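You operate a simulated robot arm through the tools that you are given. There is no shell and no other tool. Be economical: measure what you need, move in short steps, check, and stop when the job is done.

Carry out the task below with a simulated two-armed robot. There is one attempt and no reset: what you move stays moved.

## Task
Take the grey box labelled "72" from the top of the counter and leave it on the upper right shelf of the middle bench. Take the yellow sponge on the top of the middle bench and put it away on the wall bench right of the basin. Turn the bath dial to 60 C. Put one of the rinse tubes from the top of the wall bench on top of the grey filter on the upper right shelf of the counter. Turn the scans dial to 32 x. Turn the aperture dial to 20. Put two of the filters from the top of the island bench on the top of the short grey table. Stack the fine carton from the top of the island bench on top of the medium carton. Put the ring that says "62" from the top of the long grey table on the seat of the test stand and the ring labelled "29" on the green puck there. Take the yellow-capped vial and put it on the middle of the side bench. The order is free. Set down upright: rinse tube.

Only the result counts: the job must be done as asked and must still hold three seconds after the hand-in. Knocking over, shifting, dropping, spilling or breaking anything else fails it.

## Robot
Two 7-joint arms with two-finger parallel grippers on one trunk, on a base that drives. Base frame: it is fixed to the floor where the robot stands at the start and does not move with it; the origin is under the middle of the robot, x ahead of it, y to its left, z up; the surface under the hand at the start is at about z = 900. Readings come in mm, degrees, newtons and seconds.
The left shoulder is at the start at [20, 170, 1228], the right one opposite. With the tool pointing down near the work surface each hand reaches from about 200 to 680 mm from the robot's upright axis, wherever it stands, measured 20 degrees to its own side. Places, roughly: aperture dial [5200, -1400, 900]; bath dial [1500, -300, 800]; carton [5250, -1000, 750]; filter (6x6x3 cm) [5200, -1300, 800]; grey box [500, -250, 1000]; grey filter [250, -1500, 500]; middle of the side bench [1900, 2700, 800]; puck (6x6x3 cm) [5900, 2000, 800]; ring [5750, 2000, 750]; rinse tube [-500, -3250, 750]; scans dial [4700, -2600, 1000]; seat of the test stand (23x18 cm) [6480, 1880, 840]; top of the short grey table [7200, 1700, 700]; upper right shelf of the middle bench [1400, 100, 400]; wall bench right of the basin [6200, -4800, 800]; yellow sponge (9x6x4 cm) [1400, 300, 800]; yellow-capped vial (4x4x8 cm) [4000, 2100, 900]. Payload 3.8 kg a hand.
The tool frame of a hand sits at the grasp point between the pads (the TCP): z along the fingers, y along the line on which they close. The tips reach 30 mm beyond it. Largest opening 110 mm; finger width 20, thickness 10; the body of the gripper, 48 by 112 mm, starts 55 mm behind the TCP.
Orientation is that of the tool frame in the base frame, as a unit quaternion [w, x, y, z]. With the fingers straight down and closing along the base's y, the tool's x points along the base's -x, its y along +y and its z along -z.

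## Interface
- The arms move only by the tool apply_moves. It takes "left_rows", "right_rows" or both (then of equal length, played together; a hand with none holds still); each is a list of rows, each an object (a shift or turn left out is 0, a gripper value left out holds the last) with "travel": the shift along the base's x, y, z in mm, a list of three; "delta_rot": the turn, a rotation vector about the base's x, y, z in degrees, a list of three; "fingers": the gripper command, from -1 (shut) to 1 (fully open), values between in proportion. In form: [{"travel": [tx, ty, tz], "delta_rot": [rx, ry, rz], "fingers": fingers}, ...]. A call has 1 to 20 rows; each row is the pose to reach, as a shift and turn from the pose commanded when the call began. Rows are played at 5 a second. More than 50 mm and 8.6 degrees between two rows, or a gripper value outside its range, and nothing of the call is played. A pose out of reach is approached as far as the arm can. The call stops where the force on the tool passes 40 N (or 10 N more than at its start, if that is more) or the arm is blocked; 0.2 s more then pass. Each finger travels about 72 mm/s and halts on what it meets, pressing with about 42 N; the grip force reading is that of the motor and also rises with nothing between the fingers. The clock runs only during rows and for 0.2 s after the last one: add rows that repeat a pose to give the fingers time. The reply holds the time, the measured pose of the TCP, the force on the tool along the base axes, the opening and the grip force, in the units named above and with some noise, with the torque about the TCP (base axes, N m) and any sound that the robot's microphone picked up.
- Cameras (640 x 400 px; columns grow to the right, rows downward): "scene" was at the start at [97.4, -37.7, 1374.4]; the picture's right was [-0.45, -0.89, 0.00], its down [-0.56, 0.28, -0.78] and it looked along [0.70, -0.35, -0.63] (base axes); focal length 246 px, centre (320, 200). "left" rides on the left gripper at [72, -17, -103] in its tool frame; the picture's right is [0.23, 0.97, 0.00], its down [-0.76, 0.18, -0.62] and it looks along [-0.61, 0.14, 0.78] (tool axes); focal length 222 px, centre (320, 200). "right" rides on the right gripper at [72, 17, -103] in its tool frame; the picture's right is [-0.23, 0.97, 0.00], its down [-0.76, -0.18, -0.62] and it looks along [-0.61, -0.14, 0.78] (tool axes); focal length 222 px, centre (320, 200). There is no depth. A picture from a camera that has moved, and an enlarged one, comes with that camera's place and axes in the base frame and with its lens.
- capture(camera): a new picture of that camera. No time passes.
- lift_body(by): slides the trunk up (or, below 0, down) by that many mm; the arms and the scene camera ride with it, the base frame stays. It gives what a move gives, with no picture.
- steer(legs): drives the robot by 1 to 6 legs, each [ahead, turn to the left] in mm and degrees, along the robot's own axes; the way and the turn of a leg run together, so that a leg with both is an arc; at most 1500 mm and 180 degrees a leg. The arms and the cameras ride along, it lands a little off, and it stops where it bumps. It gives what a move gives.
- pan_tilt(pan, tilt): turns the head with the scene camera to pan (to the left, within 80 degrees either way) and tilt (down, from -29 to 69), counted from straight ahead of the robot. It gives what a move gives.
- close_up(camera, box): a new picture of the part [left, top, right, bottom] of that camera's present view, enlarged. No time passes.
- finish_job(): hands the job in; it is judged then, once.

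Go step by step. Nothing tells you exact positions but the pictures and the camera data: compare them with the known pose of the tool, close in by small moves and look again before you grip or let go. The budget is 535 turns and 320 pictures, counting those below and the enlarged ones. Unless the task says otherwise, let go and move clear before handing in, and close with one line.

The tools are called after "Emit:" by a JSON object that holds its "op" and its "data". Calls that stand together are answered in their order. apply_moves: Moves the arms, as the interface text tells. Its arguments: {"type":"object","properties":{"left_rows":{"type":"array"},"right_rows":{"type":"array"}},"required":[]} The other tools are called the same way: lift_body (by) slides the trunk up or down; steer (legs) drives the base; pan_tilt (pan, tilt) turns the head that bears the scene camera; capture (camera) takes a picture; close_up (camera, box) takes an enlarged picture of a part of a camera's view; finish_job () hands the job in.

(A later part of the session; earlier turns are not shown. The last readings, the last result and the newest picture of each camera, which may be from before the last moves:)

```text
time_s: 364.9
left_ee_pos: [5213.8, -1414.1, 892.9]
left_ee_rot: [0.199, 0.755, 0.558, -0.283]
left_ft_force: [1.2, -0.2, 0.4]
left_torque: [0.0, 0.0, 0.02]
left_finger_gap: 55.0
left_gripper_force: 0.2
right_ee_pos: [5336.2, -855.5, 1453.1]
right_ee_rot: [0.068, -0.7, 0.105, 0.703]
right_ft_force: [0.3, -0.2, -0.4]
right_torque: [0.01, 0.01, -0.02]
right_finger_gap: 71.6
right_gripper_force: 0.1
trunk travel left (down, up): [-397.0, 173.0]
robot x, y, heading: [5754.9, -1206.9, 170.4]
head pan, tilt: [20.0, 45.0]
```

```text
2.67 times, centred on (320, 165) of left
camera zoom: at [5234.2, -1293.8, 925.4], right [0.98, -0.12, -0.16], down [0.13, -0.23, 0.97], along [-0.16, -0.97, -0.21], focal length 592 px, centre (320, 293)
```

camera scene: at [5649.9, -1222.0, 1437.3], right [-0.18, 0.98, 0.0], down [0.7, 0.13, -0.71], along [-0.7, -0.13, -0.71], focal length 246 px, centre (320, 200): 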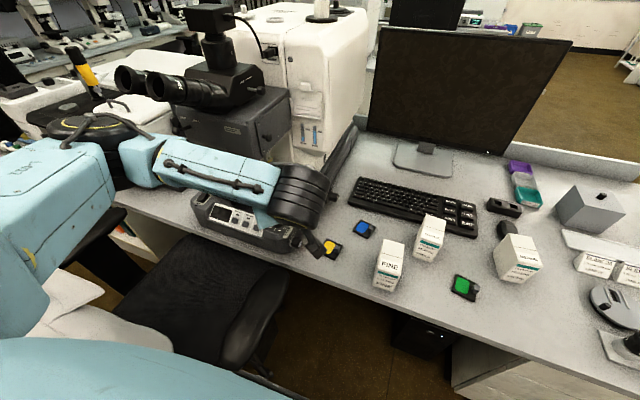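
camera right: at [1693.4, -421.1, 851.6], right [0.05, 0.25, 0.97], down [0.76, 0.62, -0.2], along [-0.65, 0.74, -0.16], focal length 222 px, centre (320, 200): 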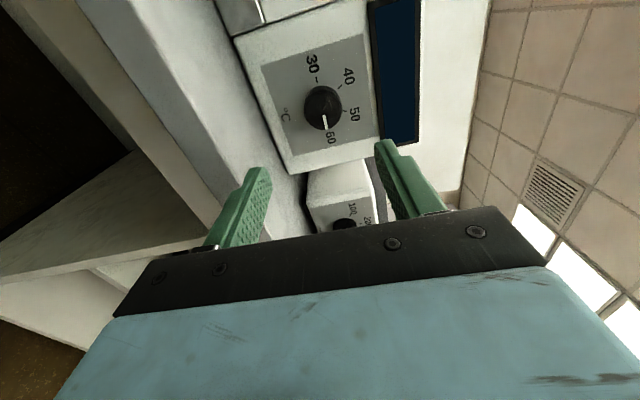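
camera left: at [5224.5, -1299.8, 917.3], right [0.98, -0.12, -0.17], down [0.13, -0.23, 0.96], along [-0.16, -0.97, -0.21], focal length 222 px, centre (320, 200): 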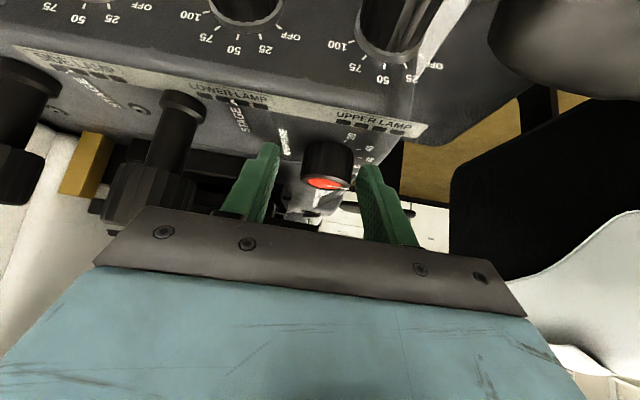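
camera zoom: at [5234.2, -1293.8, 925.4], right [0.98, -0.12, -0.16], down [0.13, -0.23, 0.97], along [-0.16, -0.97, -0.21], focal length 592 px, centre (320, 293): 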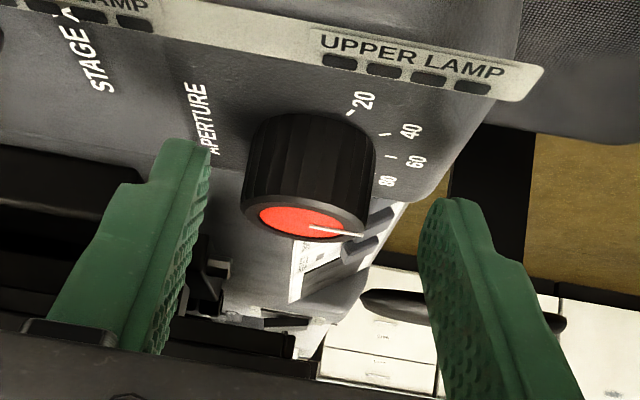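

Centred in view. Advance 24 mm.

Emit:
{"op": "apply_moves", "data": {"left_rows": [{"travel": [-1, -4, -5]}, {"travel": [-2, -8, -10]}, {"travel": [-3, -12, -15]}, {"travel": [-4, -15, -18]}, {"travel": [-4, -15, -18]}]}}

Emit:
{"op": "close_up", "data": {"camera": "left", "box": [220, 90, 420, 240]}}

```text
time_s: 365.8
left_ee_pos: [5208.8, -1421.4, 884.6]
left_ee_rot: [0.194, 0.754, 0.559, -0.285]
left_ft_force: [15.2, 10.0, 22.5]
left_torque: [-0.15, -1.09, 0.75]
left_finger_gap: 60.7
left_gripper_force: 5.5
right_ee_pos: [5340.0, -852.9, 1452.9]
right_ee_rot: [0.068, -0.699, 0.106, 0.704]
right_ft_force: [-1.2, 0.2, 0.0]
right_torque: [-0.05, 0.01, 0.02]
right_finger_gap: 71.6
right_gripper_force: 0.1
trunk travel left (down, up): [-397.0, 173.0]
robot x, y, heading: [5753.1, -1208.3, 170.3]
head pan, tilt: [20.0, 45.0]
stopped in row 4 (left hand): the force on the tool passed its limit at 46 N (the readings are from after the stop); the commanded pose is now the measured one
```

```text
2.67 times, centred on (320, 165) of left
camera zoom: at [5230.6, -1299.8, 917.5], right [0.98, -0.13, -0.17], down [0.14, -0.23, 0.96], along [-0.16, -0.97, -0.2], focal length 592 px, centre (320, 293)
```

zoom: 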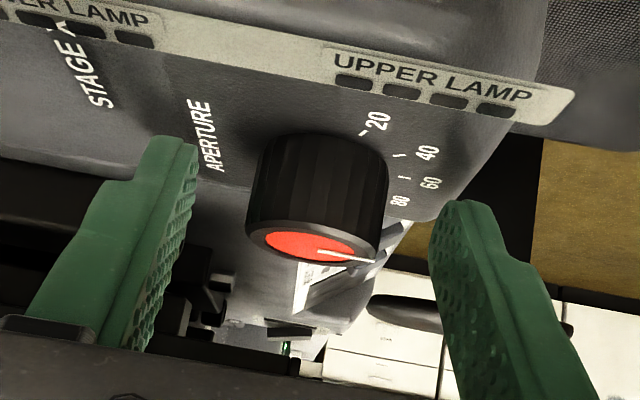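

Contact always occurs at the same height, so the tips are meeting the panel surface. The knob is a bit farther along, so I rise 3 mm and move 13 mm horizontally towards it.

Emit:
{"op": "apply_moves", "data": {"left_rows": [{"travel": [0, 0, 5], "fingers": 0.0}, {"travel": [-1, -6, 4], "fingers": 0.0}, {"travel": [-2, -13, 3], "fingers": 0.0}, {"travel": [-2, -13, 3], "fingers": 0.0}]}}

Emit:
{"op": "close_up", "data": {"camera": "left", "box": [220, 90, 420, 240]}}

```text
time_s: 366.8
left_ee_pos: [5206.1, -1434.5, 885.1]
left_ee_rot: [0.195, 0.754, 0.559, -0.286]
left_ft_force: [2.8, 8.0, 9.1]
left_torque: [0.05, -0.32, 0.26]
left_finger_gap: 54.2
left_gripper_force: 0.0
right_ee_pos: [5338.3, -852.7, 1453.0]
right_ee_rot: [0.067, -0.7, 0.105, 0.703]
right_ft_force: [0.3, 0.3, -1.2]
right_torque: [-0.02, -0.02, -0.03]
right_finger_gap: 71.4
right_gripper_force: 0.1
trunk travel left (down, up): [-397.0, 173.0]
robot x, y, heading: [5753.5, -1206.7, 170.2]
head pan, tilt: [20.0, 45.0]
```

```text
2.67 times, centred on (320, 165) of left
camera zoom: at [5227.4, -1313.4, 917.4], right [0.98, -0.13, -0.17], down [0.14, -0.23, 0.96], along [-0.16, -0.97, -0.2], focal length 592 px, centre (320, 293)
```

zoom: 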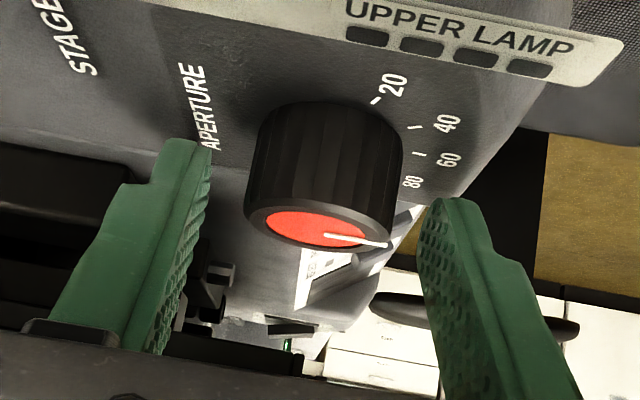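

Try closing on it.

Emit:
{"op": "apply_moves", "data": {"left_rows": [{"fingers": -1}, {"fingers": -1}, {"fingers": -1}, {"fingers": -1}]}}

Emit:
{"op": "close_up", "data": {"camera": "left", "box": [220, 90, 420, 240]}}

```text
time_s: 367.8
left_ee_pos: [5202.1, -1435.1, 883.3]
left_ee_rot: [0.195, 0.754, 0.559, -0.286]
left_ft_force: [-14.4, 3.8, 9.4]
left_torque: [0.03, -0.16, -0.06]
left_finger_gap: 32.8
left_gripper_force: 45.3
right_ee_pos: [5336.3, -853.7, 1451.4]
right_ee_rot: [0.068, -0.7, 0.105, 0.703]
right_ft_force: [0.0, -0.3, -0.3]
right_torque: [0.02, 0.0, 0.0]
right_finger_gap: 71.2
right_gripper_force: 0.1
trunk travel left (down, up): [-397.0, 173.0]
robot x, y, heading: [5751.9, -1208.3, 170.4]
head pan, tilt: [20.0, 45.0]
```

```text
2.67 times, centred on (320, 165) of left
camera zoom: at [5225.3, -1314.0, 917.0], right [0.98, -0.13, -0.17], down [0.14, -0.23, 0.96], along [-0.16, -0.97, -0.2], focal length 592 px, centre (320, 293)
```

zoom: 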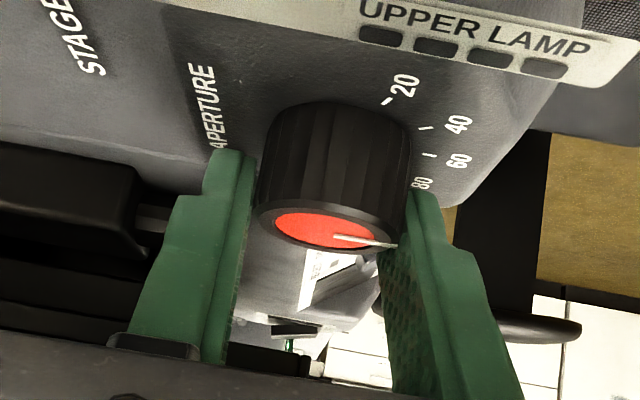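

Gripped (33 mm). Rotate +40° around the knob's axis.

Emit:
{"op": "apply_moves", "data": {"left_rows": [{"travel": [-3, 0, 0]}, {"travel": [-5, 0.4, 0], "delta_rot": [0, 0, 8]}, {"travel": [-7, 0.5, 0], "delta_rot": [0, 0, 16]}, {"travel": [-9, 0.4, 0], "delta_rot": [0, 0, 24]}, {"travel": [-11, 0, 0], "delta_rot": [0, 0, 32]}, {"travel": [-12, -0.6, 0], "delta_rot": [0, 0, 40]}, {"travel": [-12, -0.6, 0], "delta_rot": [0, 0, 40]}]}}

Emit:
{"op": "close_up", "data": {"camera": "left", "box": [220, 90, 420, 240]}}

```text
time_s: 368.8
left_ee_pos: [5203.8, -1434.4, 884.4]
left_ee_rot: [0.245, 0.642, 0.684, -0.245]
left_ft_force: [24.8, -1.0, 10.1]
left_torque: [-0.14, 3.84, -4.86]
left_finger_gap: 33.1
left_gripper_force: 45.1
right_ee_pos: [5341.9, -854.6, 1453.1]
right_ee_rot: [0.067, -0.699, 0.104, 0.705]
right_ft_force: [0.0, -0.4, 1.3]
right_torque: [-0.02, -0.06, -0.01]
right_finger_gap: 71.6
right_gripper_force: 0.0
trunk travel left (down, up): [-397.0, 173.0]
robot x, y, heading: [5753.8, -1206.7, 170.6]
head pan, tilt: [20.0, 45.0]
stopped in row 4 (left hand): the force on the tool passed its limit at 74 N (the readings are from after the stop); the commanded pose is now the measured one
```

```text
2.67 times, centred on (320, 165) of left
camera zoom: at [5180.9, -1313.9, 916.8], right [0.96, 0.23, -0.17], down [0.21, -0.16, 0.96], along [0.19, -0.96, -0.2], focal length 592 px, centre (320, 293)
```

zoom: 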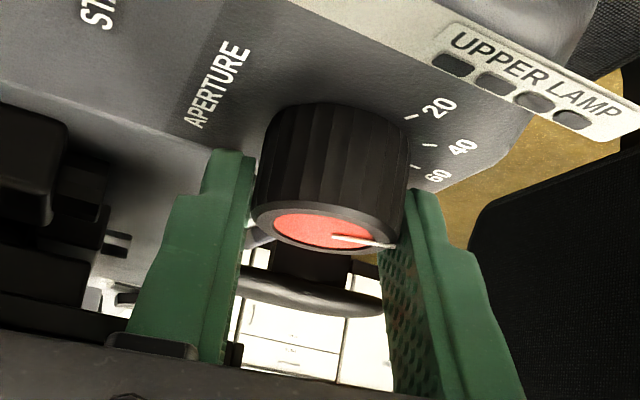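

The knob turns with the hand (about 18° so far), then the hand meets something. I'll work in bites: open, turn back 30°, re-grip.

Emit:
{"op": "apply_moves", "data": {"left_rows": [{"fingers": 0.0}, {"fingers": 0.0}, {"travel": [1.7, -0.4, 1], "delta_rot": [0, 0, -7.5]}, {"travel": [3.3, -1, 2], "delta_rot": [0, 0, -15]}, {"travel": [4.8, -1.8, 2], "delta_rot": [0, 0, -22.5]}, {"travel": [6.2, -2.7, 2], "delta_rot": [0, 0, -30]}, {"travel": [6.2, -2.7, 2], "delta_rot": [0, 0, -30]}]}}

Emit:
{"op": "close_up", "data": {"camera": "left", "box": [220, 90, 420, 240]}}

```text
time_s: 370.4
left_ee_pos: [5208.6, -1438.3, 884.2]
left_ee_rot: [0.178, 0.796, 0.496, -0.298]
left_ft_force: [3.7, 6.4, 9.1]
left_torque: [-0.05, -0.28, 0.15]
left_finger_gap: 55.5
left_gripper_force: 0.6
right_ee_pos: [5338.4, -854.0, 1452.2]
right_ee_rot: [0.068, -0.7, 0.106, 0.703]
right_ft_force: [0.1, -0.6, -0.1]
right_torque: [-0.02, 0.0, 0.01]
right_finger_gap: 71.6
right_gripper_force: 0.0
trunk travel left (down, up): [-397.0, 173.0]
robot x, y, heading: [5753.5, -1210.2, 170.4]
head pan, tilt: [20.0, 45.0]
```

```text
2.67 times, centred on (320, 165) of left
camera zoom: at [5248.8, -1321.8, 916.6], right [0.95, -0.28, -0.16], down [0.09, -0.24, 0.97], along [-0.31, -0.93, -0.2], focal length 592 px, centre (320, 293)
```

zoom: 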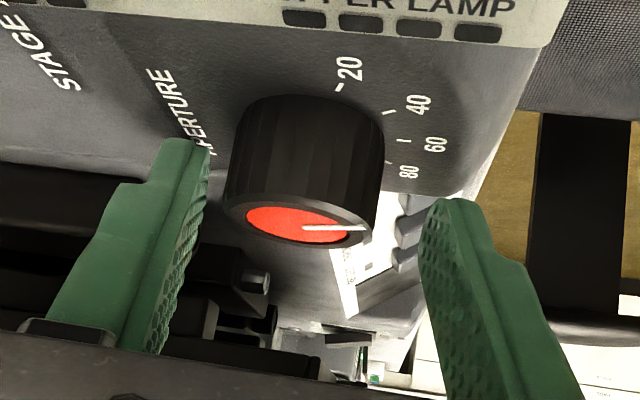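

Emit:
{"op": "apply_moves", "data": {"left_rows": [{"travel": [-4, 1, 0], "fingers": -1}, {"travel": [-4, 1, 0], "fingers": -1}, {"travel": [-4, 1, 0], "fingers": -1}, {"travel": [-4, 1, 0], "fingers": -1}, {"travel": [-5.7, 2.0, 0], "delta_rot": [0, 0, 7]}, {"travel": [-7.4, 2.7, 0], "delta_rot": [0, 0, 14]}, {"travel": [-9.1, 3.2, 0], "delta_rot": [0, 0, 21]}, {"travel": [-10.5, 3.6, 0], "delta_rot": [0, 0, 27]}, {"travel": [-10.5, 3.6, 0], "delta_rot": [0, 0, 27]}]}}

Emit:
{"op": "close_up", "data": {"camera": "left", "box": [220, 90, 420, 240]}}

```text
time_s: 372.4
left_ee_pos: [5202.9, -1436.2, 884.3]
left_ee_rot: [0.245, 0.656, 0.67, -0.246]
left_ft_force: [34.2, -5.6, 7.5]
left_torque: [-0.27, -0.26, -0.05]
left_finger_gap: 32.6
left_gripper_force: 44.9
right_ee_pos: [5342.1, -855.2, 1455.3]
right_ee_rot: [0.068, -0.699, 0.104, 0.704]
right_ft_force: [-0.2, -0.5, -0.3]
right_torque: [0.01, 0.01, -0.02]
right_finger_gap: 71.5
right_gripper_force: 0.1
trunk travel left (down, up): [-397.0, 173.0]
robot x, y, heading: [5756.0, -1208.6, 170.5]
head pan, tilt: [20.0, 45.0]
```

```text
2.67 times, centred on (320, 165) of left
camera zoom: at [5184.7, -1314.7, 916.4], right [0.97, 0.19, -0.16], down [0.19, -0.17, 0.97], along [0.16, -0.97, -0.2], focal length 592 px, centre (320, 293)
```

zoom: 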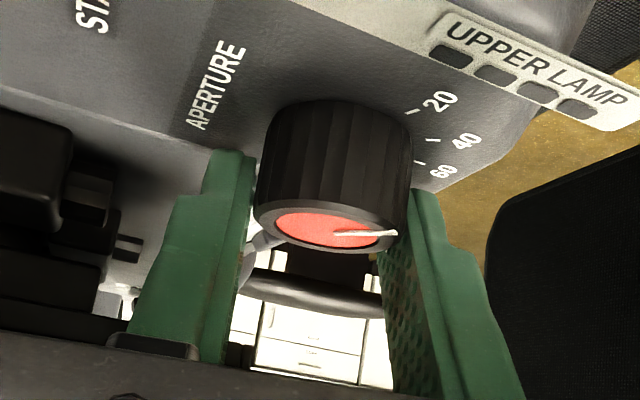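

About 42° total. Another bite: open, back, and look from above to measure.

Emit:
{"op": "apply_moves", "data": {"left_rows": [{"travel": [4, 0, 0], "fingers": 0.0}, {"travel": [4, 0, 0], "fingers": 0.0}, {"travel": [6, -0.4, 1], "delta_rot": [0, 0, -7.5]}, {"travel": [7.6, -1, 2], "delta_rot": [0, 0, -15]}, {"travel": [9, -1.8, 2], "delta_rot": [0, 0, -22.5]}, {"travel": [10.5, -2.7, 2], "delta_rot": [0, 0, -30]}, {"travel": [10.5, -2.7, 2], "delta_rot": [0, 0, -30]}]}}

Emit:
{"op": "close_up", "data": {"camera": "left", "box": [220, 90, 420, 240]}}

Emit:
{"op": "close_up", "data": {"camera": "scene", "box": [240, 190, 320, 250]}}

```text
time_s: 374.0
left_ee_pos: [5207.1, -1434.4, 886.0]
left_ee_rot: [0.168, 0.809, 0.475, -0.303]
left_ft_force: [0.0, -0.2, 0.5]
left_torque: [0.02, 0.04, 0.02]
left_finger_gap: 54.8
left_gripper_force: 0.0
right_ee_pos: [5337.4, -854.1, 1452.4]
right_ee_rot: [0.068, -0.7, 0.105, 0.703]
right_ft_force: [0.0, 0.4, 1.6]
right_torque: [-0.01, 0.03, 0.0]
right_finger_gap: 71.6
right_gripper_force: 0.0
trunk travel left (down, up): [-397.0, 173.0]
robot x, y, heading: [5752.7, -1211.1, 170.6]
head pan, tilt: [20.0, 45.0]
```

```text
2.67 times, centred on (320, 165) of left
camera zoom: at [5252.5, -1321.7, 917.7], right [0.93, -0.33, -0.16], down [0.08, -0.25, 0.97], along [-0.36, -0.91, -0.2], focal length 592 px, centre (320, 293)
```

zoom: 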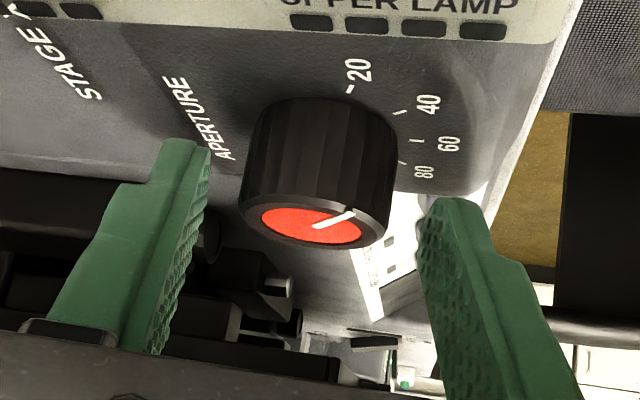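

```text
6.67 times, centred on (280, 220) of scene
camera zoom: at [5651.1, -1220.6, 1437.3], right [-0.18, 0.98, 0.0], down [0.7, 0.13, -0.71], along [-0.7, -0.13, -0.71], focal length 1637 px, centre (587, 67)
```

zoom: 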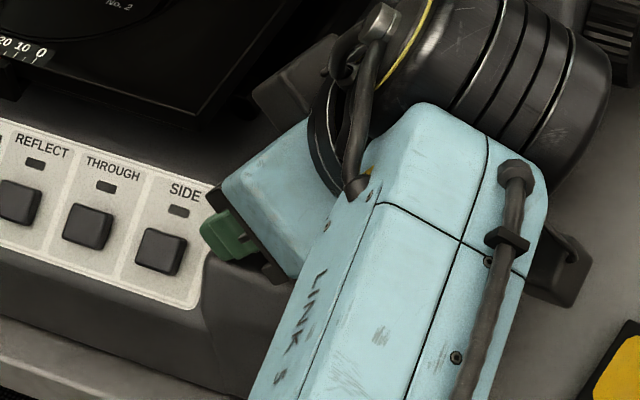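

The pointer is now about 43°, target about 61° (the "20" tick). Grip and turn another ~22°.

Emit:
{"op": "apply_moves", "data": {"left_rows": [{"travel": [-1, 0, -1], "fingers": -1}, {"travel": [-1, 0, -1], "fingers": -1}, {"travel": [-1, 0, -1], "fingers": -1}, {"travel": [-1, 0, -1], "fingers": -1}, {"travel": [-2.7, 1.0, -1], "delta_rot": [0, 0, 7]}, {"travel": [-4.4, 1.7, -1], "delta_rot": [0, 0, 14]}, {"travel": [-6.1, 2.2, -1], "delta_rot": [0, 0, 21]}, {"travel": [-6.1, 2.2, -1], "delta_rot": [0, 0, 21]}, {"travel": [-6.1, 2.2, -1], "delta_rot": [0, 0, 21], "fingers": 0.0}, {"travel": [-6.1, 2.2, -1], "delta_rot": [0, 0, 21], "fingers": 0.0}]}}

Emit:
{"op": "close_up", "data": {"camera": "left", "box": [220, 90, 420, 240]}}

```text
time_s: 376.2
left_ee_pos: [5201.9, -1435.8, 885.1]
left_ee_rot: [0.222, 0.708, 0.615, -0.266]
left_ft_force: [0.9, -0.1, 1.4]
left_torque: [-0.03, -0.13, 0.05]
left_finger_gap: 56.0
left_gripper_force: 0.8
right_ee_pos: [5337.8, -854.7, 1451.8]
right_ee_rot: [0.068, -0.7, 0.105, 0.703]
right_ft_force: [0.1, -0.3, -0.5]
right_torque: [0.0, 0.0, -0.01]
right_finger_gap: 71.6
right_gripper_force: 0.1
trunk travel left (down, up): [-397.0, 173.0]
robot x, y, heading: [5754.8, -1210.1, 170.3]
head pan, tilt: [20.0, 45.0]
```

```text
2.67 times, centred on (320, 165) of left
camera zoom: at [5203.1, -1312.9, 916.7], right [0.99, 0.03, -0.16], down [0.16, -0.2, 0.97], along [0.0, -0.98, -0.2], focal length 592 px, centre (320, 293)
```

zoom: 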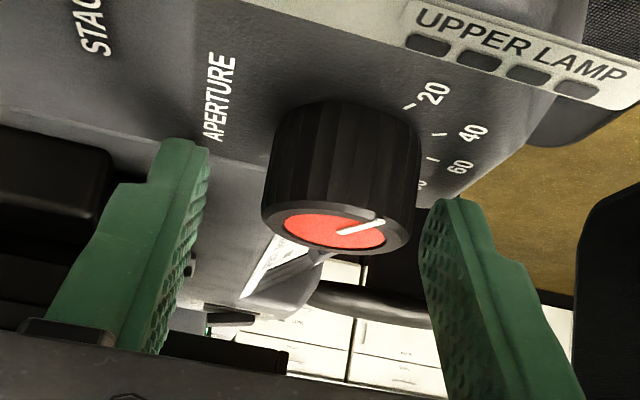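

Measured: pointer 55°, "20" at 61.4°. A last +7° nudge.

Emit:
{"op": "apply_moves", "data": {"left_rows": [{"travel": [1, 0, 0], "fingers": -1}, {"travel": [1, 0, 0], "fingers": -1}, {"travel": [1, 0, 0], "fingers": -1}, {"travel": [1, 0, 0], "fingers": -1}, {"travel": [0, 0.3, 0], "delta_rot": [0, 0, 5]}, {"travel": [-0.8, 0.5, 0], "delta_rot": [0, 0, 8.5]}, {"travel": [-0.8, 0.5, 0], "delta_rot": [0, 0, 8.5]}, {"travel": [-0.8, 0.5, 0], "delta_rot": [0, 0, 8.5], "fingers": 0.0}, {"travel": [-0.8, 0.5, 0], "delta_rot": [0, 0, 8.5], "fingers": 0.0}]}}

Emit:
{"op": "close_up", "data": {"camera": "left", "box": [220, 90, 420, 240]}}

```text
time_s: 378.2
left_ee_pos: [5201.6, -1433.3, 884.9]
left_ee_rot: [0.239, 0.661, 0.666, -0.249]
left_ft_force: [15.1, 2.6, -3.3]
left_torque: [-0.18, 0.41, -0.79]
left_finger_gap: 54.7
left_gripper_force: 0.1
right_ee_pos: [5338.4, -854.5, 1452.9]
right_ee_rot: [0.067, -0.7, 0.105, 0.703]
right_ft_force: [0.4, -0.1, 0.1]
right_torque: [-0.01, 0.01, 0.02]
right_finger_gap: 71.4
right_gripper_force: 0.1
trunk travel left (down, up): [-397.0, 173.0]
robot x, y, heading: [5751.8, -1210.9, 170.5]
head pan, tilt: [20.0, 45.0]
```

```text
2.67 times, centred on (320, 165) of left
camera zoom: at [5185.3, -1311.8, 917.9], right [0.97, 0.17, -0.16], down [0.19, -0.18, 0.97], along [0.14, -0.97, -0.2], focal length 592 px, centre (320, 293)
```

zoom: 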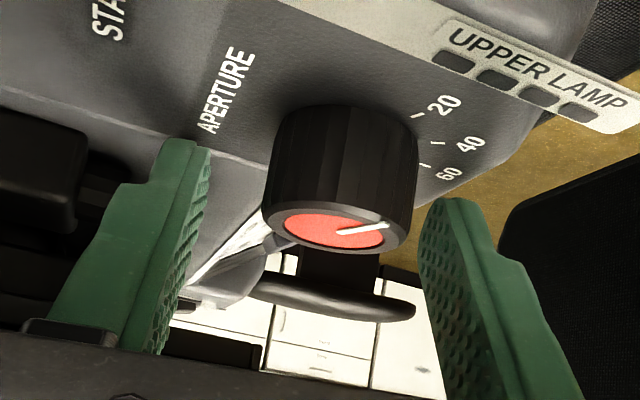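

Close to the 20 tick. I retreat along the axis and check from further above.

Emit:
{"op": "apply_moves", "data": {"left_rows": [{"travel": [2, 18, 24], "delta_rot": [0, 0, -4]}, {"travel": [8, 38, 50], "delta_rot": [0, 0, -11]}, {"travel": [20, 50, 85], "delta_rot": [0, 0, -18]}, {"travel": [40, 55, 120], "delta_rot": [0, 0, -25]}, {"travel": [60, 50, 155], "delta_rot": [0, 0, -32]}, {"travel": [80, 40, 185], "delta_rot": [0, 0, -40]}, {"travel": [90, 30, 200], "delta_rot": [0, 0, -48]}, {"travel": [100, 20, 210], "delta_rot": [0, 0, -56]}, {"travel": [100, 20, 210], "delta_rot": [0, 0, -64]}, {"travel": [100, 20, 210], "delta_rot": [0, 0, -72]}, {"travel": [100, 20, 210], "delta_rot": [0, 0, -72]}]}}

Emit:
{"op": "capture", "data": {"camera": "left"}}

Emit:
{"op": "close_up", "data": {"camera": "scene", "box": [240, 190, 320, 250]}}

```text
time_s: 380.6
left_ee_pos: [5300.9, -1413.6, 1094.9]
left_ee_rot: [0.047, 0.927, 0.147, -0.342]
left_ft_force: [0.8, 0.5, -0.5]
left_torque: [0.04, -0.04, -0.02]
left_finger_gap: 54.9
left_gripper_force: 0.1
right_ee_pos: [5337.6, -854.0, 1452.1]
right_ee_rot: [0.068, -0.7, 0.106, 0.703]
right_ft_force: [-0.5, 1.1, 0.6]
right_torque: [0.01, -0.01, 0.02]
right_finger_gap: 71.7
right_gripper_force: 0.0
trunk travel left (down, up): [-397.0, 173.0]
robot x, y, heading: [5755.0, -1209.3, 170.5]
head pan, tilt: [20.0, 45.0]
```

```text
177 pictures are left
camera left: at [5411.6, -1361.8, 1126.9], right [0.46, -0.87, -0.16], down [-0.11, -0.23, 0.97], along [-0.88, -0.43, -0.2], focal length 222 px, centre (320, 200)
```

left: 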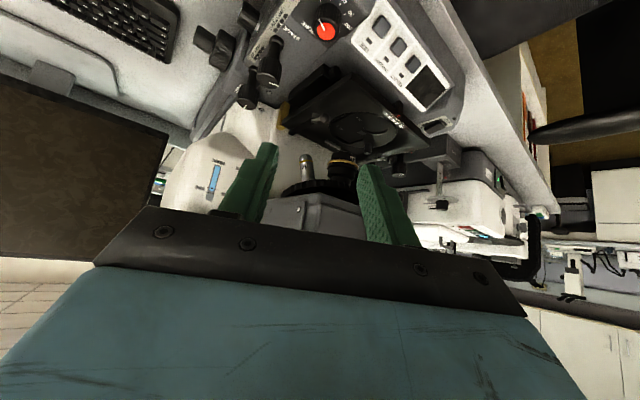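

```text
6.67 times, centred on (280, 220) of scene
camera zoom: at [5651.3, -1220.6, 1437.3], right [-0.18, 0.98, 0.0], down [0.7, 0.13, -0.71], along [-0.7, -0.13, -0.71], focal length 1637 px, centre (587, 67)
```

zoom: 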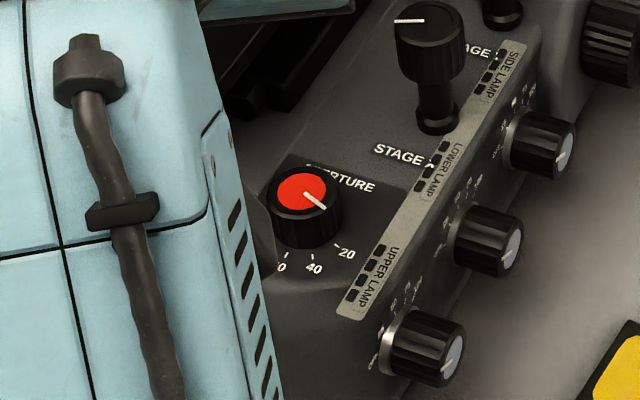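

The aperture pointer is on the 20 tick. Next the cartons: I straighten the left hand and look at the cartons from above.

Emit:
{"op": "apply_moves", "data": {"left_rows": [{"travel": [10, 20, 10], "delta_rot": [2.3, -7.6, 0]}, {"travel": [20, 50, 20], "delta_rot": [4.7, -15.3, 0]}, {"travel": [30, 80, 30], "delta_rot": [7, -22.9, 0]}, {"travel": [30, 115, 40], "delta_rot": [9.4, -30.6, 0]}, {"travel": [30, 150, 50], "delta_rot": [11.7, -38.2, 0]}, {"travel": [30, 190, 50], "delta_rot": [11.7, -38.2, 0], "fingers": 1}, {"travel": [25, 230, 50], "delta_rot": [11.7, -38.2, 0], "fingers": 1}, {"travel": [20, 270, 50], "delta_rot": [11.7, -38.2, 0], "fingers": 1}, {"travel": [20, 270, 50], "delta_rot": [11.7, -38.2, 0], "fingers": 1}]}}

Emit:
{"op": "capture", "data": {"camera": "left"}}

Emit:
{"op": "pan_tilt", "data": {"pan": 0, "tilt": 45}}

Emit:
{"op": "capture", "data": {"camera": "scene"}}

```text
time_s: 382.6
left_ee_pos: [5233.6, -1120.9, 1043.7]
left_ee_rot: [0.011, 0.985, 0.171, -0.007]
left_ft_force: [-0.2, 0.5, -1.2]
left_torque: [-0.05, -0.01, -0.01]
left_finger_gap: 110.1
left_gripper_force: 0.0
left hand out of reach, approached as far as the arm can: row 2, 3, 4, 5, 6, 7, 8, 9
right_ee_pos: [5338.3, -852.0, 1453.2]
right_ee_rot: [0.067, -0.7, 0.105, 0.703]
right_ft_force: [1.2, 0.4, 0.4]
right_torque: [0.01, -0.01, 0.01]
right_finger_gap: 71.5
right_gripper_force: 0.0
trunk travel left (down, up): [-397.0, 173.0]
robot x, y, heading: [5751.3, -1212.0, 170.4]
head pan, tilt: [20.0, 45.0]
```

```text
175 pictures are left
camera left: at [5298.3, -1079.4, 1144.9], right [0.54, -0.84, 0.01], down [-0.65, -0.41, 0.64], along [-0.53, -0.36, -0.77], focal length 222 px, centre (320, 200)
```

left: 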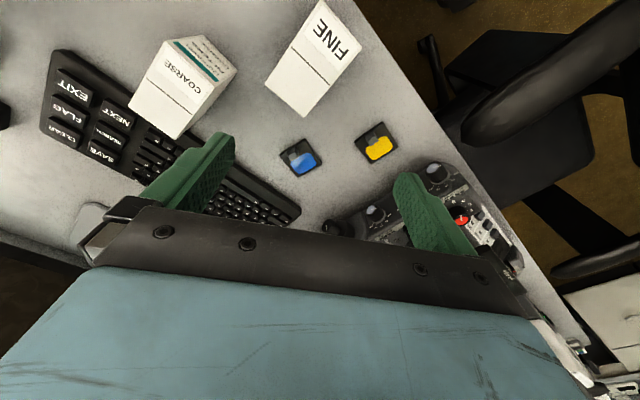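

```text
time_s: 383.4
left_ee_pos: [5232.8, -1123.2, 1045.3]
left_ee_rot: [0.008, 0.985, 0.171, -0.009]
left_ft_force: [-0.4, 0.4, 0.4]
left_torque: [0.0, 0.0, 0.0]
left_finger_gap: 110.2
left_gripper_force: 0.1
right_ee_pos: [5336.7, -854.7, 1451.3]
right_ee_rot: [0.069, -0.7, 0.106, 0.703]
right_ft_force: [0.2, 0.3, 0.1]
right_torque: [0.01, -0.01, 0.01]
right_finger_gap: 71.5
right_gripper_force: 0.2
trunk travel left (down, up): [-397.0, 173.0]
robot x, y, heading: [5753.7, -1208.2, 170.2]
head pan, tilt: [0.0, 45.0]
```

```text
174 pictures are left
camera scene: at [5651.2, -1192.6, 1437.3], right [0.16, 0.99, 0.0], down [0.7, -0.12, -0.71], along [-0.7, 0.12, -0.71], focal length 246 px, centre (320, 200)
```

scene: 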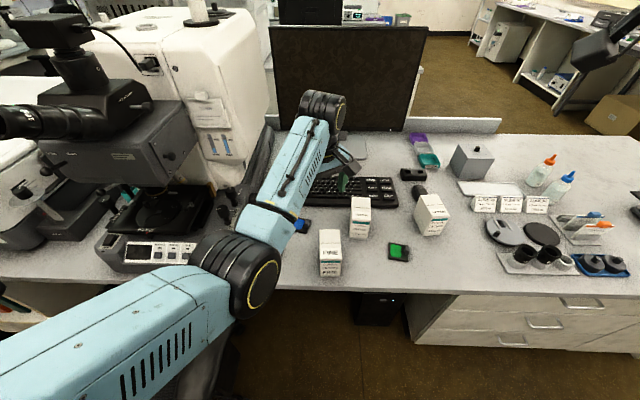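

FINE is at [5263, -1096] (top z ≈ 860, about 62×102×78 mm), MEDIUM near [5168, -740]. I shift the robot ~350 mm north so the left hand reaches both. First back up.

Emit:
{"op": "steer", "data": {"legs": [[-200, 0], [0, -60], [380, 0], [0, 60]]}}

Emit:
{"op": "capture", "data": {"camera": "scene"}}

```text
time_s: 392.3
left_ee_pos: [5289.2, -812.4, 1045.2]
left_ee_rot: [0.01, 0.983, 0.185, -0.009]
left_ft_force: [0.0, -0.4, -0.7]
left_torque: [0.02, 0.02, 0.02]
left_finger_gap: 110.0
left_gripper_force: 0.1
right_ee_pos: [5383.6, -541.8, 1452.5]
right_ee_rot: [0.059, -0.702, 0.094, 0.704]
right_ft_force: [0.2, -0.5, -0.2]
right_torque: [0.0, -0.02, 0.01]
right_finger_gap: 71.7
right_gripper_force: 0.0
trunk travel left (down, up): [-397.0, 173.0]
robot x, y, heading: [5809.6, -884.5, 172.3]
head pan, tilt: [0.0, 45.0]
```

```text
173 pictures are left
camera scene: at [5708.5, -870.5, 1437.3], right [0.14, 0.99, 0.0], down [0.7, -0.1, -0.71], along [-0.7, 0.1, -0.71], focal length 246 px, centre (320, 200)
```

scene: 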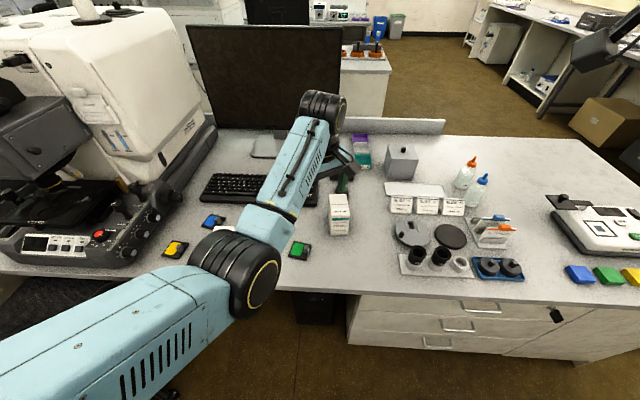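

Emit:
{"op": "steer", "data": {"legs": [[90, 0]]}}

Emit:
{"op": "apply_moves", "data": {"left_rows": [{"travel": [5, -30, 5], "delta_rot": [0.6, 0.6, -6.4]}, {"travel": [10, -60, 10], "delta_rot": [0.6, 0.6, -12.8]}, {"travel": [15, -90, 15], "delta_rot": [0.6, 0.6, -19.2]}, {"travel": [25, -125, 15], "delta_rot": [0.6, 0.6, -25.6]}, {"travel": [35, -160, 15], "delta_rot": [0.6, 0.6, -32]}, {"travel": [45, -200, 15], "delta_rot": [0.6, 0.6, -32]}, {"travel": [60, -245, 15], "delta_rot": [0.6, 0.6, -32]}, {"travel": [70, -290, 10], "delta_rot": [0.6, 0.6, -32]}, {"travel": [70, -290, 0], "delta_rot": [0.6, 0.6, -32]}]}}

Emit:
{"op": "capture", "data": {"camera": "left"}}

Emit:
{"op": "capture", "data": {"camera": "scene"}}

```text
time_s: 393.4
left_ee_pos: [5198.1, -799.0, 1044.2]
left_ee_rot: [0.01, 0.983, 0.184, -0.01]
left_ft_force: [0.8, -0.4, 0.4]
left_torque: [0.0, -0.03, 0.0]
left_finger_gap: 109.8
left_gripper_force: 0.1
right_ee_pos: [5295.4, -527.8, 1452.1]
right_ee_rot: [0.059, -0.701, 0.096, 0.704]
right_ft_force: [-0.3, -0.5, -0.3]
right_torque: [0.0, 0.01, 0.0]
right_finger_gap: 71.6
right_gripper_force: 0.1
trunk travel left (down, up): [-397.0, 173.0]
robot x, y, heading: [5723.3, -872.6, 171.8]
head pan, tilt: [0.0, 45.0]
```

```text
time_s: 395.4
left_ee_pos: [5231.0, -1131.7, 1008.6]
left_ee_rot: [0.019, 0.997, -0.079, -0.015]
left_ft_force: [0.0, -0.1, -0.1]
left_torque: [0.03, -0.01, 0.01]
left_finger_gap: 109.6
left_gripper_force: 0.0
left hand out of reach, approached as far as the arm can: row 1, 2, 3, 4, 5, 6, 7, 8, 9
right_ee_pos: [5296.9, -527.8, 1452.8]
right_ee_rot: [0.059, -0.701, 0.096, 0.704]
right_ft_force: [-0.2, 0.0, -0.2]
right_torque: [0.01, 0.03, 0.02]
right_finger_gap: 71.2
right_gripper_force: 0.0
trunk travel left (down, up): [-397.0, 173.0]
robot x, y, heading: [5718.0, -873.6, 171.7]
head pan, tilt: [0.0, 45.0]
```

```text
172 pictures are left
camera left: at [5308.8, -1122.9, 1110.2], right [0.07, -1.0, 0.03], down [-0.76, -0.03, 0.65], along [-0.65, -0.07, -0.76], focal length 222 px, centre (320, 200)
```

left: 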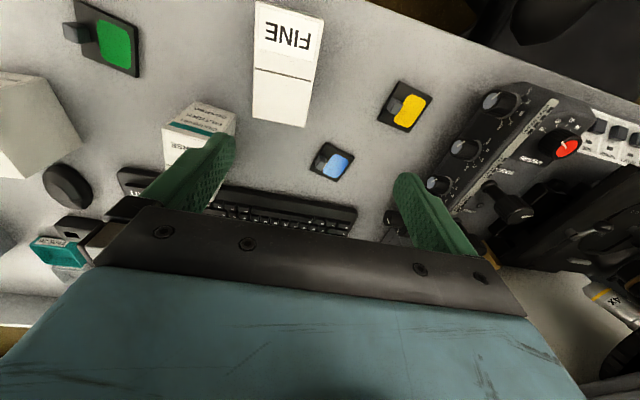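

```text
171 pictures are left
camera scene: at [5619.0, -857.0, 1437.3], right [0.14, 0.99, 0.0], down [0.7, -0.1, -0.71], along [-0.7, 0.1, -0.71], focal length 246 px, centre (320, 200)
```

scene: 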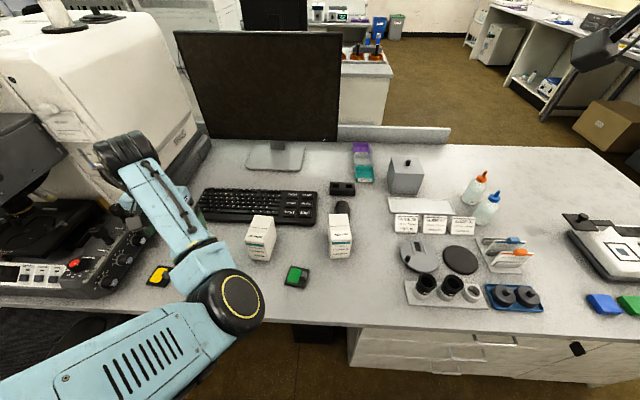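

The left arm is again in an awkward, folded configuration. I try raising it out over free space to unfold.

Emit:
{"op": "lift_body", "data": {"by": 170}}

Emit:
{"op": "apply_moves", "data": {"left_rows": [{"travel": [0, 0, 40]}, {"travel": [0, 0, 80]}, {"travel": [0, 0, 120]}, {"travel": [0, 0, 160]}, {"travel": [0, 0, 200]}, {"travel": [0, 0, 240]}, {"travel": [0, 0, 280]}, {"travel": [0, 0, 280]}]}}

Emit:
{"op": "capture", "data": {"camera": "scene"}}

```text
time_s: 397.4
left_ee_pos: [5228.5, -1130.4, 1182.0]
left_ee_rot: [0.018, 0.996, -0.08, -0.02]
left_ft_force: [0.8, 0.2, -1.3]
left_torque: [-0.02, -0.02, -0.02]
left_finger_gap: 110.2
left_gripper_force: 0.0
right_ee_pos: [5297.0, -527.3, 1621.7]
right_ee_rot: [0.058, -0.701, 0.095, 0.704]
right_ft_force: [0.3, -0.3, 0.6]
right_torque: [0.0, -0.02, -0.02]
right_finger_gap: 71.3
right_gripper_force: 0.1
trunk travel left (down, up): [-567.0, 3.0]
robot x, y, heading: [5718.8, -875.7, 172.0]
head pan, tilt: [0.0, 45.0]
```

```text
time_s: 399.2
left_ee_pos: [5196.1, -1158.4, 1462.8]
left_ee_rot: [0.002, 0.995, -0.094, -0.015]
left_ft_force: [-0.2, 0.0, 0.3]
left_torque: [-0.02, -0.03, -0.01]
left_finger_gap: 110.3
left_gripper_force: 0.1
left hand out of reach, approached as far as the arm can: row 1, 2, 3, 4, 5, 6, 7, 8
right_ee_pos: [5297.0, -527.6, 1622.1]
right_ee_rot: [0.058, -0.701, 0.096, 0.704]
right_ft_force: [0.6, -0.6, -0.3]
right_torque: [0.0, -0.01, 0.01]
right_finger_gap: 71.4
right_gripper_force: 0.0
trunk travel left (down, up): [-567.0, 3.0]
robot x, y, heading: [5721.3, -873.5, 171.9]
head pan, tilt: [0.0, 45.0]
```

```text
170 pictures are left
camera scene: at [5619.2, -857.3, 1607.3], right [0.14, 0.99, 0.0], down [0.7, -0.1, -0.71], along [-0.7, 0.1, -0.71], focal length 246 px, centre (320, 200)
```

scene: 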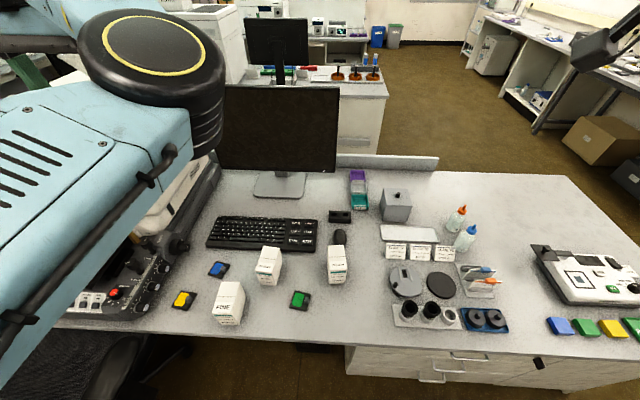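

Emit:
{"op": "apply_moves", "data": {"left_rows": [{"travel": [40, 20, 0]}, {"travel": [80, 40, 0]}, {"travel": [120, 60, 0]}, {"travel": [160, 80, -10]}, {"travel": [190, 100, -20]}, {"travel": [190, 100, -50]}, {"travel": [190, 100, -80]}, {"travel": [190, 100, -80]}]}}

Emit:
{"op": "capture", "data": {"camera": "scene"}}

```text
time_s: 401.0
left_ee_pos: [5404.0, -1225.8, 1400.3]
left_ee_rot: [0.001, 0.995, -0.094, -0.017]
left_ft_force: [-0.7, 0.3, -0.5]
left_torque: [0.0, 0.04, 0.02]
left_finger_gap: 109.9
left_gripper_force: 0.1
left hand out of reach, approached as far as the arm can: row 1, 2, 3, 4, 5, 6, 7, 8
right_ee_pos: [5298.7, -527.6, 1623.8]
right_ee_rot: [0.06, -0.701, 0.096, 0.704]
right_ft_force: [0.5, 1.0, 0.2]
right_torque: [0.0, 0.01, 0.02]
right_finger_gap: 71.5
right_gripper_force: 0.1
trunk travel left (down, up): [-567.0, 3.0]
robot x, y, heading: [5723.2, -872.2, 172.1]
head pan, tilt: [0.0, 45.0]
```

```text
169 pictures are left
camera scene: at [5620.8, -857.4, 1607.5], right [0.14, 0.99, 0.0], down [0.7, -0.1, -0.71], along [-0.7, 0.1, -0.71], focal length 246 px, centre (320, 200)
```

scene: 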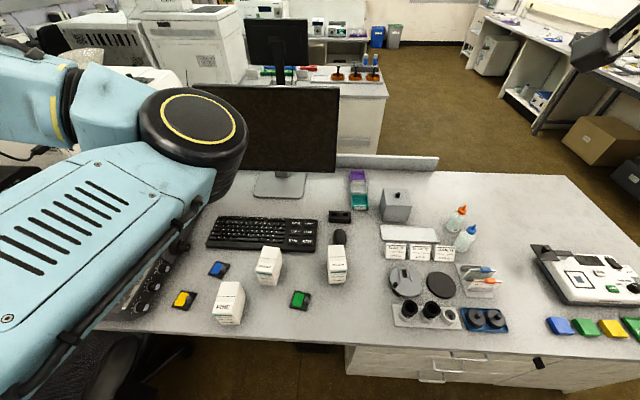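

The left elbow is flipped inward. I back the robot into the free aisle and stretch the arm forward to unfold it.

Emit:
{"op": "steer", "data": {"legs": [[-350, 0]]}}

Emit:
{"op": "apply_moves", "data": {"left_rows": [{"travel": [-45, 5, 0]}, {"travel": [-90, 10, 0]}, {"travel": [-135, 15, 0]}, {"travel": [-180, 20, 0]}, {"travel": [-225, 25, 0]}, {"travel": [-270, 30, 0]}, {"travel": [-315, 35, 0]}, {"travel": [-360, 40, 0]}, {"travel": [-400, 45, 0]}, {"travel": [-400, 45, 0]}]}}

Emit:
{"op": "capture", "data": {"camera": "scene"}}

```text
time_s: 403.2
left_ee_pos: [5744.9, -1274.5, 1401.6]
left_ee_rot: [0.001, 0.996, -0.09, -0.015]
left_ft_force: [0.1, -0.7, 1.0]
left_torque: [0.0, -0.01, 0.01]
left_finger_gap: 109.7
left_gripper_force: 0.1
right_ee_pos: [5634.3, -578.2, 1622.3]
right_ee_rot: [0.056, -0.702, 0.093, 0.704]
right_ft_force: [0.4, -0.2, 0.5]
right_torque: [-0.01, -0.04, 0.0]
right_finger_gap: 71.4
right_gripper_force: 0.0
trunk travel left (down, up): [-567.0, 3.0]
robot x, y, heading: [6061.1, -914.0, 172.2]
head pan, tilt: [0.0, 45.0]
```

```text
time_s: 405.4
left_ee_pos: [5396.6, -1230.8, 1396.1]
left_ee_rot: [0.0, 0.996, -0.089, -0.018]
left_ft_force: [-0.4, -0.1, -0.5]
left_torque: [0.02, 0.02, -0.01]
left_finger_gap: 110.1
left_gripper_force: 0.0
left hand out of reach, approached as far as the arm can: row 1, 2, 8, 9, 10
right_ee_pos: [5636.7, -578.0, 1623.3]
right_ee_rot: [0.056, -0.702, 0.093, 0.704]
right_ft_force: [0.3, -0.9, -0.3]
right_torque: [-0.03, 0.02, -0.01]
right_finger_gap: 71.6
right_gripper_force: 0.1
trunk travel left (down, up): [-567.0, 3.0]
robot x, y, heading: [6066.0, -917.9, 172.2]
head pan, tilt: [0.0, 45.0]
```

```text
168 pictures are left
camera scene: at [5959.9, -906.3, 1607.3], right [0.13, 0.99, 0.0], down [0.7, -0.09, -0.71], along [-0.7, 0.09, -0.71], focal length 246 px, centre (320, 200)
```

scene: 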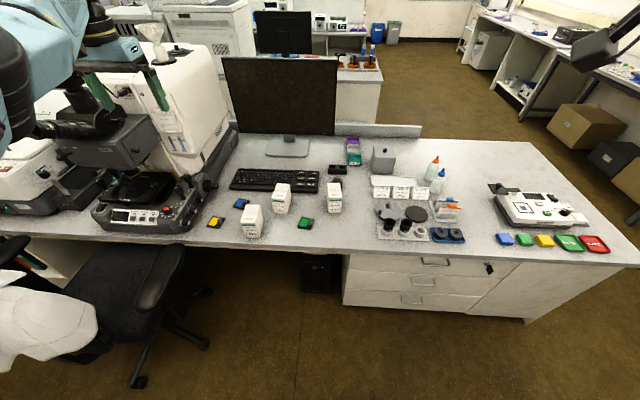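

Stretched. Now bring it back towards the centre.

Emit:
{"op": "apply_moves", "data": {"left_rows": [{"travel": [25, 32, -5]}, {"travel": [50, 64, -10]}, {"travel": [75, 96, -15]}, {"travel": [100, 128, -20]}, {"travel": [125, 160, -25]}, {"travel": [150, 192, -30]}, {"travel": [175, 220, -35]}, {"travel": [200, 250, -40]}, {"travel": [200, 250, -40]}]}}

Emit:
{"op": "capture", "data": {"camera": "scene"}}

```text
time_s: 407.4
left_ee_pos: [5435.5, -925.7, 1385.3]
left_ee_rot: [0.0, 0.996, -0.09, -0.015]
left_ft_force: [-0.2, -1.2, 0.3]
left_torque: [-0.01, 0.01, -0.02]
left_finger_gap: 110.1
left_gripper_force: 0.1
left hand out of reach, approached as far as the arm can: row 1, 2, 3, 4, 5, 6, 7, 8, 9
right_ee_pos: [5634.4, -577.7, 1622.0]
right_ee_rot: [0.057, -0.702, 0.094, 0.704]
right_ft_force: [0.2, -0.4, 0.1]
right_torque: [0.01, 0.0, -0.03]
right_finger_gap: 71.6
right_gripper_force: 0.0
trunk travel left (down, up): [-567.0, 3.0]
robot x, y, heading: [6060.7, -920.8, 172.1]
head pan, tilt: [0.0, 45.0]
```

```text
167 pictures are left
camera scene: at [5959.6, -905.9, 1607.3], right [0.13, 0.99, 0.0], down [0.7, -0.09, -0.71], along [-0.7, 0.09, -0.71], focal length 246 px, centre (320, 200)
```

scene: 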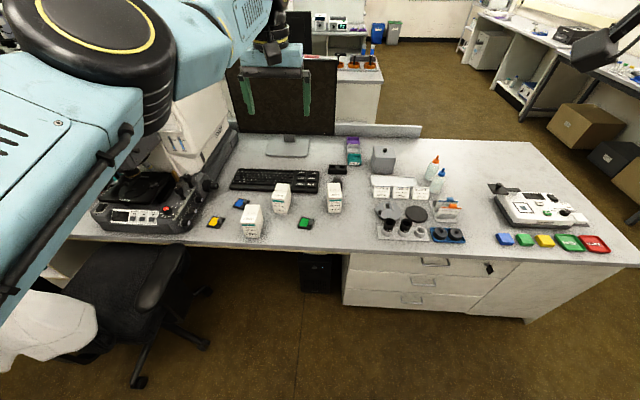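

Emit:
{"op": "apply_moves", "data": {"left_rows": [{"travel": [20, 0, 0], "delta_rot": [0, 0, 8]}, {"travel": [40, 0, 0], "delta_rot": [0, 0, 16]}, {"travel": [60, 0, 0], "delta_rot": [0, 0, 24]}, {"travel": [80, 0, 0], "delta_rot": [0, 0, 32]}, {"travel": [100, 0, 0], "delta_rot": [0, 0, 40]}, {"travel": [120, 0, 0], "delta_rot": [0, 0, 48]}, {"travel": [140, 0, 0], "delta_rot": [0, 0, 56]}, {"travel": [140, 0, 0], "delta_rot": [0, 0, 56]}]}}

```text
time_s: 409.2
left_ee_pos: [5477.2, -858.3, 1404.8]
left_ee_rot: [0.009, 0.921, 0.388, -0.014]
left_ft_force: [0.3, 0.9, 0.0]
left_torque: [-0.02, 0.01, -0.01]
left_finger_gap: 110.1
left_gripper_force: 0.0
left hand out of reach, approached as far as the arm can: row 1, 2, 3, 4, 5, 6, 7, 8
right_ee_pos: [5635.1, -577.9, 1622.1]
right_ee_rot: [0.057, -0.702, 0.093, 0.704]
right_ft_force: [0.3, -0.5, -0.3]
right_torque: [-0.01, -0.04, 0.01]
right_finger_gap: 71.5
right_gripper_force: 0.0
trunk travel left (down, up): [-567.0, 3.0]
robot x, y, heading: [6061.6, -921.8, 172.1]
head pan, tilt: [0.0, 45.0]
```

Emit:
{"op": "apply_moves", "data": {"left_rows": [{"travel": [0, -35, -25], "delta_rot": [0, 0, -8]}, {"travel": [0, -70, -50], "delta_rot": [0, 0, -16]}, {"travel": [0, -105, -75], "delta_rot": [0, 0, -24]}, {"travel": [0, -140, -100], "delta_rot": [0, 0, -32]}, {"travel": [20, -175, -125], "delta_rot": [0, 0, -40]}, {"travel": [40, -210, -150], "delta_rot": [0, 0, -48]}, {"travel": [60, -240, -175], "delta_rot": [0, 0, -56]}, {"travel": [80, -260, -200], "delta_rot": [0, 0, -56]}, {"travel": [110, -280, -225], "delta_rot": [0, 0, -56]}, {"travel": [140, -300, -250], "delta_rot": [0, 0, -56]}, {"travel": [140, -300, -250], "delta_rot": [0, 0, -56]}]}}

Emit:
{"op": "capture", "data": {"camera": "scene"}}

```text
time_s: 411.6
left_ee_pos: [5406.4, -1150.4, 1112.1]
left_ee_rot: [0.0, 0.996, -0.09, -0.016]
left_ft_force: [0.0, -0.2, 0.9]
left_torque: [0.02, 0.0, 0.01]
left_finger_gap: 110.1
left_gripper_force: 0.1
left hand out of reach, approached as far as the arm can: row 1, 2, 3, 4, 5, 6, 7, 8, 9, 10, 11
right_ee_pos: [5635.4, -577.8, 1623.7]
right_ee_rot: [0.056, -0.702, 0.094, 0.704]
right_ft_force: [-0.8, -0.3, -0.6]
right_torque: [0.0, 0.03, 0.0]
right_finger_gap: 71.6
right_gripper_force: 0.1
trunk travel left (down, up): [-567.0, 3.0]
robot x, y, heading: [6062.2, -920.9, 172.4]
head pan, tilt: [0.0, 45.0]
```

```text
166 pictures are left
camera scene: at [5959.9, -904.6, 1607.3], right [0.13, 0.99, 0.0], down [0.7, -0.09, -0.71], along [-0.7, 0.09, -0.71], focal length 246 px, centre (320, 200)
```

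scene: 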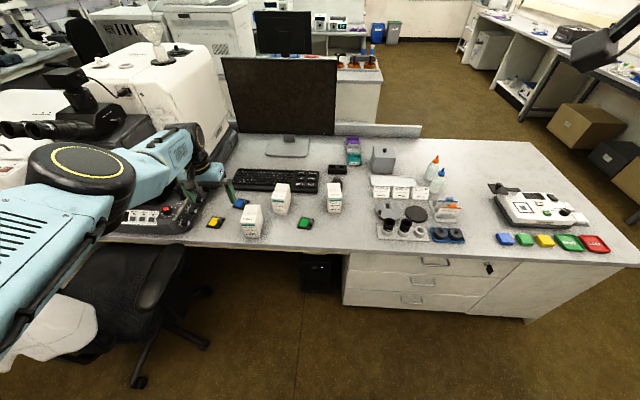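

The elbow seems stuck near its straight limit. Last time tilting the tool forward freed it; I try that while retracting.

Emit:
{"op": "apply_moves", "data": {"left_rows": [{"travel": [0, 0, 20], "delta_rot": [1.1, 7.9, 0]}, {"travel": [10, 0, 40], "delta_rot": [2.2, 15.8, 0]}, {"travel": [30, 0, 60], "delta_rot": [3.3, 23.7, 0]}, {"travel": [60, 0, 80], "delta_rot": [4.4, 31.6, 0]}, {"travel": [90, 0, 100], "delta_rot": [5.5, 39.5, 0]}, {"travel": [120, 0, 120], "delta_rot": [6.6, 47.4, 0]}, {"travel": [150, 0, 140], "delta_rot": [7.7, 55, 0]}, {"travel": [180, 0, 160], "delta_rot": [7.7, 55, 0]}, {"travel": [210, 0, 180], "delta_rot": [7.7, 55, 0]}, {"travel": [210, 0, 180], "delta_rot": [7.7, 55, 0]}]}}

Emit:
{"op": "capture", "data": {"camera": "scene"}}

```text
time_s: 413.8
left_ee_pos: [5269.1, -1209.2, 1165.5]
left_ee_rot: [-0.022, 0.874, -0.079, -0.48]
left_ft_force: [-0.4, -1.0, 0.2]
left_torque: [0.01, -0.02, -0.01]
left_finger_gap: 109.8
left_gripper_force: 0.0
left hand out of reach, approached as far as the arm can: row 1, 2, 3, 4, 5, 6, 7, 8, 9, 10
right_ee_pos: [5635.8, -576.0, 1622.9]
right_ee_rot: [0.056, -0.702, 0.095, 0.704]
right_ft_force: [0.4, 0.2, -0.5]
right_torque: [0.01, 0.0, 0.03]
right_finger_gap: 71.3
right_gripper_force: 0.0
trunk travel left (down, up): [-567.0, 3.0]
robot x, y, heading: [6064.3, -920.2, 172.4]
head pan, tilt: [0.0, 45.0]
```

```text
165 pictures are left
camera scene: at [5959.5, -903.9, 1607.3], right [0.13, 0.99, 0.0], down [0.7, -0.09, -0.71], along [-0.7, 0.09, -0.71], focal length 246 px, centre (320, 200)
```

scene: 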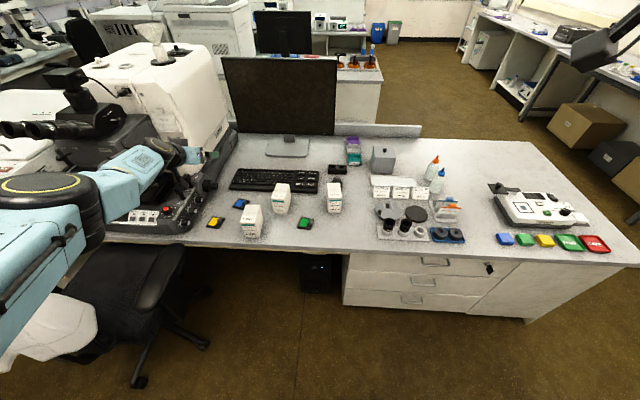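

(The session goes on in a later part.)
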